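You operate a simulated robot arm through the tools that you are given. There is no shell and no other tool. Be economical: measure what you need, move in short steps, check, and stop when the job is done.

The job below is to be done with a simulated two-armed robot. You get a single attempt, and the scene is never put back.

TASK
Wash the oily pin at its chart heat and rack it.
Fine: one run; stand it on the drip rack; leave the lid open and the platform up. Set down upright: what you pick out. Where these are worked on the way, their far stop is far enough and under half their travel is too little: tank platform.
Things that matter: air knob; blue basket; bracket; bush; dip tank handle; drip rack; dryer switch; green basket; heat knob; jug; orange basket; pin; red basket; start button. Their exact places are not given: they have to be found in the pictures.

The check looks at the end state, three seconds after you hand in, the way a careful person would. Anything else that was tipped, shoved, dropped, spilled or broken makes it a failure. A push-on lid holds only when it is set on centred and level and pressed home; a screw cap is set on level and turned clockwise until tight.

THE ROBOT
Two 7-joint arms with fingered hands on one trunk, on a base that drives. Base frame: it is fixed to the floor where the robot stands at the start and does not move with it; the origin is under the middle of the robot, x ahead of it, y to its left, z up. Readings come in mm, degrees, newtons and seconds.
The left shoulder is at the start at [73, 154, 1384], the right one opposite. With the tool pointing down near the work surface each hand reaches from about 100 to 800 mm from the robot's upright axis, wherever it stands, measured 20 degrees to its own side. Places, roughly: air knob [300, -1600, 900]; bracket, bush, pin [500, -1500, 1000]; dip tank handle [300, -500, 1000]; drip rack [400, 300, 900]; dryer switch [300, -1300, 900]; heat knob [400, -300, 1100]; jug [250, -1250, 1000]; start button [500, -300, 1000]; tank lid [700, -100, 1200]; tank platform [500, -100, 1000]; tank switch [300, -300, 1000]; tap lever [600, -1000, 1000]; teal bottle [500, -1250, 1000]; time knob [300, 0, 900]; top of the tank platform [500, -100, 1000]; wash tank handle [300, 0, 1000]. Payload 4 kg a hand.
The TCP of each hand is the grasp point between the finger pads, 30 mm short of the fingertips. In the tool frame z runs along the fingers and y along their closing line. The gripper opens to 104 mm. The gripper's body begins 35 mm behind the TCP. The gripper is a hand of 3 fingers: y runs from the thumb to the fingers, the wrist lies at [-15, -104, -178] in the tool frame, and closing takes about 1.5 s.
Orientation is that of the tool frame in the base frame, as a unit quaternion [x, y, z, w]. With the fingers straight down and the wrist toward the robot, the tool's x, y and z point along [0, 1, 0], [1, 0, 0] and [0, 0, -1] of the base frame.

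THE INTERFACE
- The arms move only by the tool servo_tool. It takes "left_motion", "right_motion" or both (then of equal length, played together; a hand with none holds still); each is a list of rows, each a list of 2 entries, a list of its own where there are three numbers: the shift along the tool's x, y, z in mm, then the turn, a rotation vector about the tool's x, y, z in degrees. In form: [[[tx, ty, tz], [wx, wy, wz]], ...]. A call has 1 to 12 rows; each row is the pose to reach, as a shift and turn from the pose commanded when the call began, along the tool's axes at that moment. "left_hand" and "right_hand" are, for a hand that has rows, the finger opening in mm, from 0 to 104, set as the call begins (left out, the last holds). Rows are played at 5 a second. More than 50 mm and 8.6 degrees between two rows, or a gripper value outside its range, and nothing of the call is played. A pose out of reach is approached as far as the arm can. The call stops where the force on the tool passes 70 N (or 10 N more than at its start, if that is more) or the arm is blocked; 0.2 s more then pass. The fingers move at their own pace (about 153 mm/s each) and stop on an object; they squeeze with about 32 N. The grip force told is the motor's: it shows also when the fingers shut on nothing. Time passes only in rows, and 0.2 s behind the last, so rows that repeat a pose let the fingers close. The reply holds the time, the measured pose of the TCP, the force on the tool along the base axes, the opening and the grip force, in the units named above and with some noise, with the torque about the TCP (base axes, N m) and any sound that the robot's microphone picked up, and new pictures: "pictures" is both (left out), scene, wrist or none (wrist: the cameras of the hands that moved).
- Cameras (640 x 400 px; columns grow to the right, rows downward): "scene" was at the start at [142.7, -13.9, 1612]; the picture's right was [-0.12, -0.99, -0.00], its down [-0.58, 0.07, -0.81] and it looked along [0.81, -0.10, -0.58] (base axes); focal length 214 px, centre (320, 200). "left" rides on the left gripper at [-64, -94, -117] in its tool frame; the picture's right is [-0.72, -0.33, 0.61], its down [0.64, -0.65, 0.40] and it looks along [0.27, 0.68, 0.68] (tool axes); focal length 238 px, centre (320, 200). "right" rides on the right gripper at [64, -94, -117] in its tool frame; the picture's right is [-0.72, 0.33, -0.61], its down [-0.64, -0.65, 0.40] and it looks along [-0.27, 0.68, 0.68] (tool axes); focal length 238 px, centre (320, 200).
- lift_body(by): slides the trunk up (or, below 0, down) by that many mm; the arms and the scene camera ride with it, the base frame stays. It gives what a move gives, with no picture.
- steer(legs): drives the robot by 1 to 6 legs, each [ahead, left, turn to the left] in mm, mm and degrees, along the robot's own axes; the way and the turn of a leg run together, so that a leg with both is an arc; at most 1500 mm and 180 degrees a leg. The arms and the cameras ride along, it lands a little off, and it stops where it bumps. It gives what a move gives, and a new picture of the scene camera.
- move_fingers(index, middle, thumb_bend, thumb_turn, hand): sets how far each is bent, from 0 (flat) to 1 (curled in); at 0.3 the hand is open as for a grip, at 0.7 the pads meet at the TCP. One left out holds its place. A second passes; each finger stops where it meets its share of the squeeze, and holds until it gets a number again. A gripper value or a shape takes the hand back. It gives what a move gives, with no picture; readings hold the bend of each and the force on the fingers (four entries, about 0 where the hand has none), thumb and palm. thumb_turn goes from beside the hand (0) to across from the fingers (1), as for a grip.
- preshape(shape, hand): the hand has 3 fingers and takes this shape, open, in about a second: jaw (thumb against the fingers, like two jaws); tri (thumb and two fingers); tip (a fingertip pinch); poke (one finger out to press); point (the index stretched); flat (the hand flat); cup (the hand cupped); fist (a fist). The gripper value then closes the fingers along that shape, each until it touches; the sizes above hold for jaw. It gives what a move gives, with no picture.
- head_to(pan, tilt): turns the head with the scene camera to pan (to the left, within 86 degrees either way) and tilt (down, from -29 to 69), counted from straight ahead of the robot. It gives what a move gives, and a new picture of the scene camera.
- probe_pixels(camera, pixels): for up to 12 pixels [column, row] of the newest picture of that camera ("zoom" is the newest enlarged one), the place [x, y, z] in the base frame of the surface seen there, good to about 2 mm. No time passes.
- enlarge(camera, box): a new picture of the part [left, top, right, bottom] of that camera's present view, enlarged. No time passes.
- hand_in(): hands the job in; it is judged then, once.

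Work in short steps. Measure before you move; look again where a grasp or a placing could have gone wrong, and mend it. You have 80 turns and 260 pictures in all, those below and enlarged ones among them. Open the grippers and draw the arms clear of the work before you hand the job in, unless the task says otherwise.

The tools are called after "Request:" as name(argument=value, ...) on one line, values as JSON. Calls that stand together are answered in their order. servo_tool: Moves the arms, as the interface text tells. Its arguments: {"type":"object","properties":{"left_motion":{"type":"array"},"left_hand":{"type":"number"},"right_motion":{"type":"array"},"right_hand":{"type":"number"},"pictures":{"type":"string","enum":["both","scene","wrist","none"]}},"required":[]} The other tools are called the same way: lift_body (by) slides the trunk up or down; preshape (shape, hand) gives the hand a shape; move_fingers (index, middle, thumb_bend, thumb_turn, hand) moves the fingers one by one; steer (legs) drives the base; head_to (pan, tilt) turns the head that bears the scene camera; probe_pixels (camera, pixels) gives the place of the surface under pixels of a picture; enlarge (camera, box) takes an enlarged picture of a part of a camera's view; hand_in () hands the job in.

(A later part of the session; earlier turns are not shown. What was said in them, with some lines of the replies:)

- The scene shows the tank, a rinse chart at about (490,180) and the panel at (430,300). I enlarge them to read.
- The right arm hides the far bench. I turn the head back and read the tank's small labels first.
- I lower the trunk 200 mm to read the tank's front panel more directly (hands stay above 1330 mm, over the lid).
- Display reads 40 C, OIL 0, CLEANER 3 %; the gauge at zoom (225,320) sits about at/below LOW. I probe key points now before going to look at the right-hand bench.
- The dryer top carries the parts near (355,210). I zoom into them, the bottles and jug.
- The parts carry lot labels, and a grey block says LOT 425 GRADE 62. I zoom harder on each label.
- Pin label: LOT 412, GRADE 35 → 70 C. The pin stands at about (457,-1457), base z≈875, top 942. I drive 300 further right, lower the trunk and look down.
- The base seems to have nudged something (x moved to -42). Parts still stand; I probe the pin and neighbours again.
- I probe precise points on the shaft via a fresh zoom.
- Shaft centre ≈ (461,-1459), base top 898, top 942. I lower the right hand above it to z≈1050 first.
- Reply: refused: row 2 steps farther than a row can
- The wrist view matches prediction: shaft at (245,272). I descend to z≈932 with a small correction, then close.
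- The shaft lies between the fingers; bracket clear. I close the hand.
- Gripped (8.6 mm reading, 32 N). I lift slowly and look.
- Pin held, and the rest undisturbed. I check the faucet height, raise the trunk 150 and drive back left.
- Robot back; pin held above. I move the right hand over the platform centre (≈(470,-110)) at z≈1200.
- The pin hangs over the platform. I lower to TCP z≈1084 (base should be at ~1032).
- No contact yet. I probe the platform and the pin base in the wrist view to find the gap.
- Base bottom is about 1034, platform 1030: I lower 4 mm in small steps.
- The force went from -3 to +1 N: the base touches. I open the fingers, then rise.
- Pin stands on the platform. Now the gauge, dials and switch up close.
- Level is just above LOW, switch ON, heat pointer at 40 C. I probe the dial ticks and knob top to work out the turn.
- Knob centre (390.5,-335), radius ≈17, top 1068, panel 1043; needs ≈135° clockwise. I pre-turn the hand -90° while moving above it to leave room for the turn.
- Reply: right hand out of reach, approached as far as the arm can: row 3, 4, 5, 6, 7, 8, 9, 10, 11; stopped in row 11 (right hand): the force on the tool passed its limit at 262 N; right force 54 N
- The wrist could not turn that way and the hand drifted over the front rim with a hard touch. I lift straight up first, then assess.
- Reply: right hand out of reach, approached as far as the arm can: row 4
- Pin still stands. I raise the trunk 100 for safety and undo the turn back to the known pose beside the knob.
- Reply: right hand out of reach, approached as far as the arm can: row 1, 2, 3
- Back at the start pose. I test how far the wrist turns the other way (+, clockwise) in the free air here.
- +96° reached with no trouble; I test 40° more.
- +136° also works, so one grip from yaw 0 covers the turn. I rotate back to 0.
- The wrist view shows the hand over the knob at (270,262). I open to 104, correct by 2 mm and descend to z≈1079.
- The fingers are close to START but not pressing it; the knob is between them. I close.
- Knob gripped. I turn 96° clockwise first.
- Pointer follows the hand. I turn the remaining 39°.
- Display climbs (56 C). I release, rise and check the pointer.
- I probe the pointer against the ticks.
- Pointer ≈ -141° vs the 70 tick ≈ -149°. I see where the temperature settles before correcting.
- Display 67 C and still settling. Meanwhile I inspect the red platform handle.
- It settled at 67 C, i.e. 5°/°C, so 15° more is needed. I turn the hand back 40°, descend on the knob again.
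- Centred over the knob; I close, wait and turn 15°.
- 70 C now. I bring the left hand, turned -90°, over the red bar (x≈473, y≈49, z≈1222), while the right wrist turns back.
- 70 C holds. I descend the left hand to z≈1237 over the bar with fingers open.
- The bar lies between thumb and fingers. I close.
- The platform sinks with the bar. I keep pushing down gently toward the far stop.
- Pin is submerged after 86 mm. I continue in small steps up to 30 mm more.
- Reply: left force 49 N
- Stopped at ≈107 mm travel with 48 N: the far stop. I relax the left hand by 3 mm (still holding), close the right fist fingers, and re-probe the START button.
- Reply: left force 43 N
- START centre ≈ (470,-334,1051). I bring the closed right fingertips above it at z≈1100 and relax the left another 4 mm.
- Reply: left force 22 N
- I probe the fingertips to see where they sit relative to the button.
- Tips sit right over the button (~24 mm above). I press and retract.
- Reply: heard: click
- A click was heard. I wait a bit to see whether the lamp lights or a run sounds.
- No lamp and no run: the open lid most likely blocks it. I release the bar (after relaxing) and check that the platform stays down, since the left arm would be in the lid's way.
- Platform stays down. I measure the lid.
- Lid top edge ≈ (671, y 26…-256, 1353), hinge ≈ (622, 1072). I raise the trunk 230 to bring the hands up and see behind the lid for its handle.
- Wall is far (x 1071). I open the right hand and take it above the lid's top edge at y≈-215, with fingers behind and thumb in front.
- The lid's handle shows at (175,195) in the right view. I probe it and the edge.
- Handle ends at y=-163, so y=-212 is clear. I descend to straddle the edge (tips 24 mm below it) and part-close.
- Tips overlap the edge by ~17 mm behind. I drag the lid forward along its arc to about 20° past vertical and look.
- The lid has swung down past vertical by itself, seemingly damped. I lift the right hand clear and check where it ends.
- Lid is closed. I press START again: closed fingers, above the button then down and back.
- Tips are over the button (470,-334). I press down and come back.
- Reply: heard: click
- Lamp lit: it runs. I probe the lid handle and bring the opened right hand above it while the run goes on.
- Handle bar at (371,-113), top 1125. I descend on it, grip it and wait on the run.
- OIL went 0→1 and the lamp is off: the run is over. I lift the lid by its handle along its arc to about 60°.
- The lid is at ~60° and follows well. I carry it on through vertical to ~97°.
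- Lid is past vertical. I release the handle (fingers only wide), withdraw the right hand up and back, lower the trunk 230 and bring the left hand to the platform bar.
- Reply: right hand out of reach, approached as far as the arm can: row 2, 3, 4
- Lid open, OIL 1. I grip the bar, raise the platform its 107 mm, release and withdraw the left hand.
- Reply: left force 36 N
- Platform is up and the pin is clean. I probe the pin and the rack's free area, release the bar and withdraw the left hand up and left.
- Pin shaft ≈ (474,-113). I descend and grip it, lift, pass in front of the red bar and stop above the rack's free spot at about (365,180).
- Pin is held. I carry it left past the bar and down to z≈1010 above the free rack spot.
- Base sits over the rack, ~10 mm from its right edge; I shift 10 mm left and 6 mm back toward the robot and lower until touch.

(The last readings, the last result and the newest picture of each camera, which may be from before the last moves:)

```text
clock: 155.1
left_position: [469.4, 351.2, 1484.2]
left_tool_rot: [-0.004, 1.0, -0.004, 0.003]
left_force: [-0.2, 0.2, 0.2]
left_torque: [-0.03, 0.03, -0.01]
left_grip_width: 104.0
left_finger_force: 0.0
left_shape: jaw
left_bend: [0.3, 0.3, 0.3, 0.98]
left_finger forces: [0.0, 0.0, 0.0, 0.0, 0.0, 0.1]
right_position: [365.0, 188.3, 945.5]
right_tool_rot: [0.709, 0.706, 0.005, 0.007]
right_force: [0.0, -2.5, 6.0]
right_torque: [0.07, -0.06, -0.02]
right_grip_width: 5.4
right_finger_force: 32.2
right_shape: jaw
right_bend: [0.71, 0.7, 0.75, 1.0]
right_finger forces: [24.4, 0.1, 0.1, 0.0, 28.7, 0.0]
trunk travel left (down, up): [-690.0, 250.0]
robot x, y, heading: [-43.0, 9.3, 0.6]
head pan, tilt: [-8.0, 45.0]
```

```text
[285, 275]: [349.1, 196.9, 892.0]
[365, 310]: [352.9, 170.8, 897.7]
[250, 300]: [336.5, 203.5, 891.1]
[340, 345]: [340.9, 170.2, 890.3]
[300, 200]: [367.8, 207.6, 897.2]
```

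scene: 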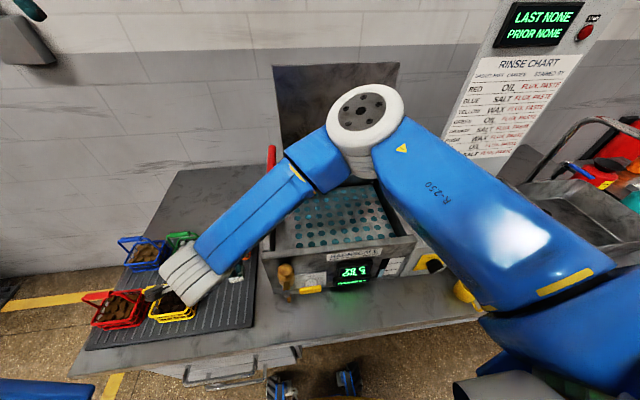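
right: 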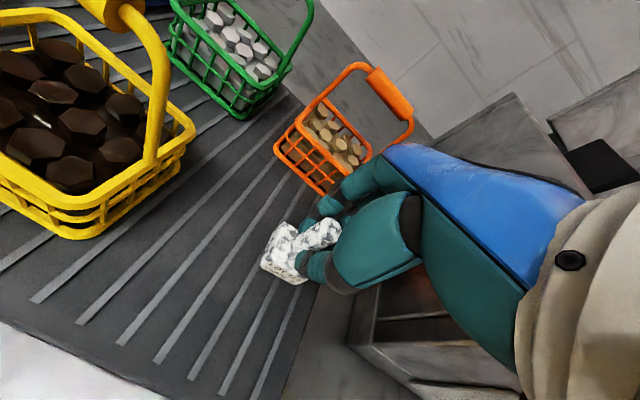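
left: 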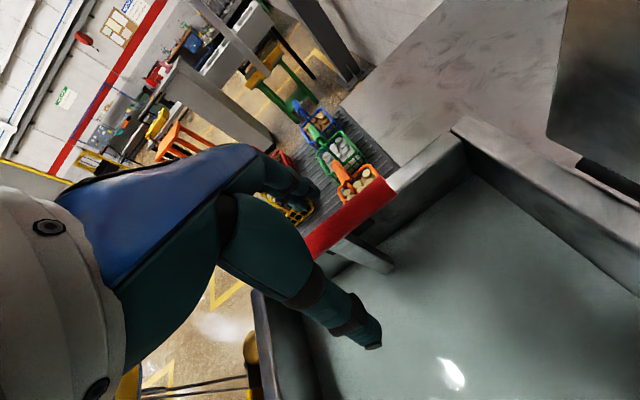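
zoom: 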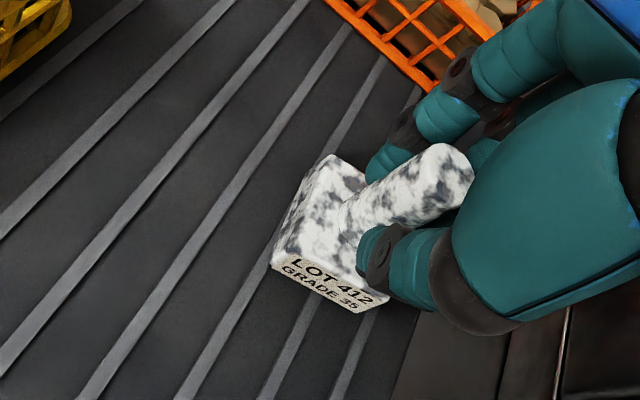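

Touch confirmed (+6 N). I open, rise straight up and look.

Request:
servo_tool(right_motion=[[[0, 0, -1], [0, 0, 0]], [[0, 0, -1], [0, 0, 0]], [[0, 0, -1], [0, 0, 0]], [[0, 0, -1], [0, 0, 0]], [[0, 0, -1], [0, 0, 0]], [[0, 0, -1], [0, 0, 0]]], right_hand=75, pictures="wrist")

Request:
servo_tool(right_motion=[[[0, 0, -15], [0, 0, 0]], [[0, 0, -45], [0, 0, 0]], [[0, 0, -90], [0, 0, 0]], [[0, 0, -135], [0, 0, 0]], [[0, 0, -180], [0, 0, 0]], [[0, 0, -225], [0, 0, 0]], [[0, 0, -270], [0, 0, 0]], [[0, 0, -315], [0, 0, 0]], [[-40, 0, -340], [0, 0, 0]], [[-85, 0, -350], [0, 0, 0]], [[-130, 0, -350], [0, 0, 0]], [[-175, 0, -350], [0, 0, 0]]], pictures="none")

Request:
servo_tool(right_motion=[[[-40, 0, 0], [0, 0, 0]], [[-85, 0, 0], [0, 0, 0]], [[-130, 0, 0], [0, 0, 0]], [[-175, 0, 0], [0, 0, 0]], [[-220, 0, 0], [0, 0, 0]], [[-260, 0, 0], [0, 0, 0]], [[-300, 0, 0], [0, 0, 0]]], pictures="scene")

Request:
enlarge(camera="scene", box=[80, 200, 300, 340])

Request:
enlarge(camera="scene", box=[240, 50, 480, 320])

```text
clock: 156.5
left_position: [469.4, 353.8, 1482.5]
left_tool_rot: [-0.005, 1.0, -0.004, 0.002]
left_force: [-0.4, -0.1, -0.7]
left_torque: [0.01, 0.0, -0.03]
left_grip_width: 103.7
left_finger_force: 0.0
left_shape: jaw
left_bend: [0.3, 0.3, 0.3, 0.98]
left_finger forces: [0.1, 0.0, 0.0, 0.0, 0.0, 0.0]
right_position: [365.3, 188.5, 947.5]
right_tool_rot: [0.708, 0.706, 0.005, 0.008]
right_force: [-0.4, 0.6, 0.5]
right_torque: [0.0, 0.0, 0.03]
right_grip_width: 74.7
right_finger_force: 0.0
right_shape: jaw
right_bend: [0.27, 0.37, 0.57, 0.99]
right_finger forces: [0.0, 0.0, 0.0, 0.0, 0.1, 0.0]
trunk travel left (down, up): [-690.0, 250.0]
robot x, y, heading: [-44.5, 9.0, 0.3]
head pan, tilt: [-8.0, 45.0]
```

right: 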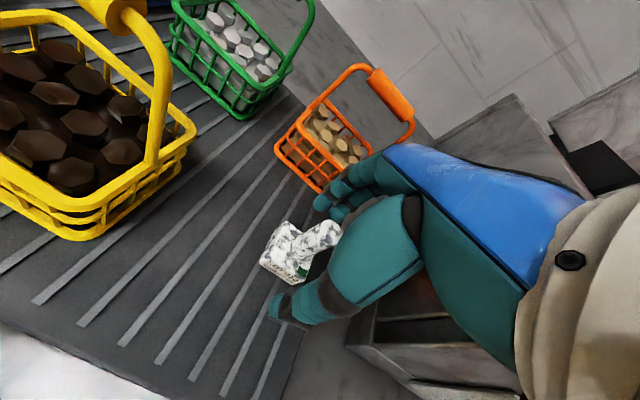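

```text
clock: 159.1
left_position: [470.6, 348.9, 1484.4]
left_tool_rot: [-0.004, 1.0, -0.004, 0.003]
left_force: [-0.2, 0.1, -0.1]
left_torque: [0.0, 0.0, 0.01]
left_grip_width: 103.8
left_finger_force: 0.0
left_shape: jaw
left_bend: [0.3, 0.3, 0.3, 0.98]
left_finger forces: [0.0, 0.0, 0.0, 0.0, 0.0, 0.0]
right_position: [358.9, 11.3, 1296.9]
right_tool_rot: [0.708, 0.706, 0.005, 0.006]
right_force: [-0.6, -0.9, -0.8]
right_torque: [0.0, 0.0, -0.01]
right_grip_width: 74.8
right_finger_force: 0.1
right_shape: jaw
right_bend: [0.27, 0.37, 0.57, 0.99]
right_finger forces: [0.0, 0.1, 0.1, 0.0, 0.0, 0.0]
trunk travel left (down, up): [-690.0, 250.0]
robot x, y, heading: [-40.7, 7.2, 0.2]
head pan, tilt: [-8.0, 45.0]
```

```text
clock: 160.7
left_position: [466.2, 350.1, 1485.0]
left_tool_rot: [-0.005, 1.0, -0.004, 0.004]
left_force: [-0.2, 0.5, 0.1]
left_torque: [0.01, 0.0, 0.01]
left_grip_width: 103.6
left_finger_force: 0.1
left_shape: jaw
left_bend: [0.3, 0.3, 0.3, 0.98]
left_finger forces: [0.1, 0.0, 0.0, 0.0, 0.0, 0.0]
right_position: [354.8, -286.9, 1300.7]
right_tool_rot: [0.708, 0.707, 0.006, 0.008]
right_force: [0.2, -0.7, -0.3]
right_torque: [0.01, -0.01, -0.02]
right_grip_width: 74.9
right_finger_force: 0.0
right_shape: jaw
right_bend: [0.27, 0.37, 0.57, 0.99]
right_finger forces: [0.0, 0.0, 0.0, 0.0, 0.1, 0.1]
trunk travel left (down, up): [-690.0, 250.0]
robot x, y, heading: [-46.6, 12.3, 0.3]
head pan, tilt: [-8.0, 45.0]
```

scene: 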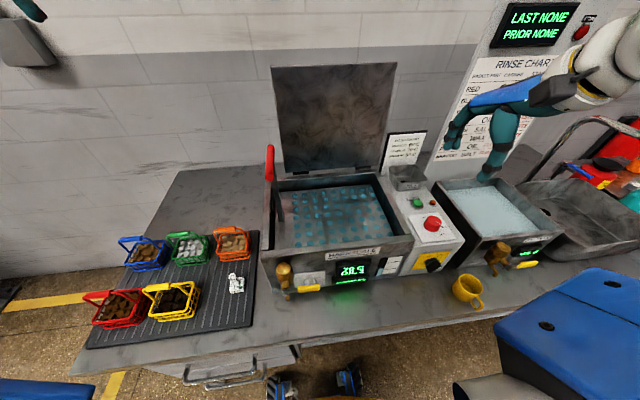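

```text
2.86 times, centred on (190, 270) of scene
```

zoom: 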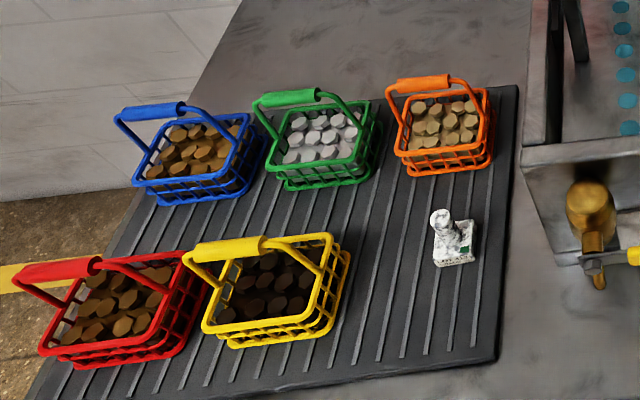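

```text
1.48 times, centred on (360, 185) of scene
5 turns are left
```

zoom: 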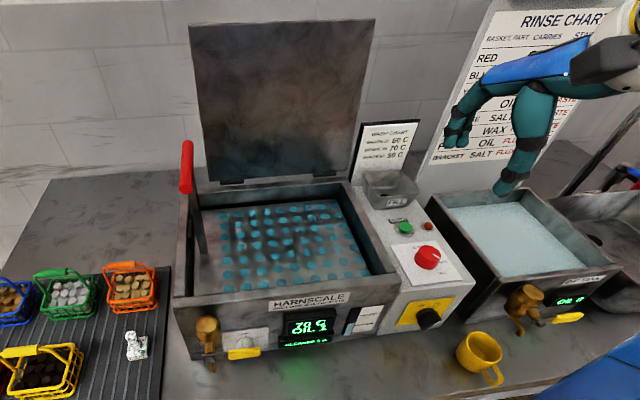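

The pin stands on the rack; lid open, platform up. One quick probe confirms it is upright.

Request:
enlarge(camera="scene", box=[220, 262, 260, 302])

Request:
probe_pixels(camera="scene", pixels=[[233, 275], [234, 281], [236, 285], [234, 291], [241, 290], [243, 284]])

```text
10.00 times, centred on (240, 282) of scene
```

zoom: 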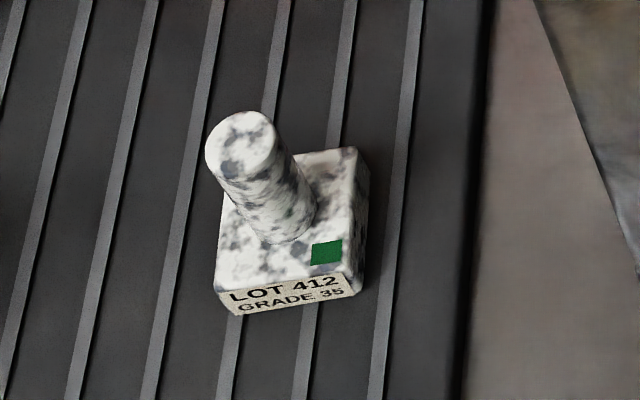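

```text
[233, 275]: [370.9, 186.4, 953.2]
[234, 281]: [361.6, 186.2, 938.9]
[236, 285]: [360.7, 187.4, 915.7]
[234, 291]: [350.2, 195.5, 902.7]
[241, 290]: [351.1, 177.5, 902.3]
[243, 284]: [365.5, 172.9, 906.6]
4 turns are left
```

The pin is upright on the rack (base at 892, shaft top at 953) and both hands are clear, so I hand in.

Request:
hand_in()

```text
The job is handed in.
```

I washed the pin (lot 412, grade 35) in one run at its chart heat of 70 C and stood it upright on the drip rack. The lid is open, the platform is up and both hands are clear. The first START press, with the lid open, did not start a run.

One thing went wrong on the way. While I was lining up on the heat knob, the right hand went out of reach and knocked the tank's front rim at 262 N. The pin stayed standing and I saw no damage.
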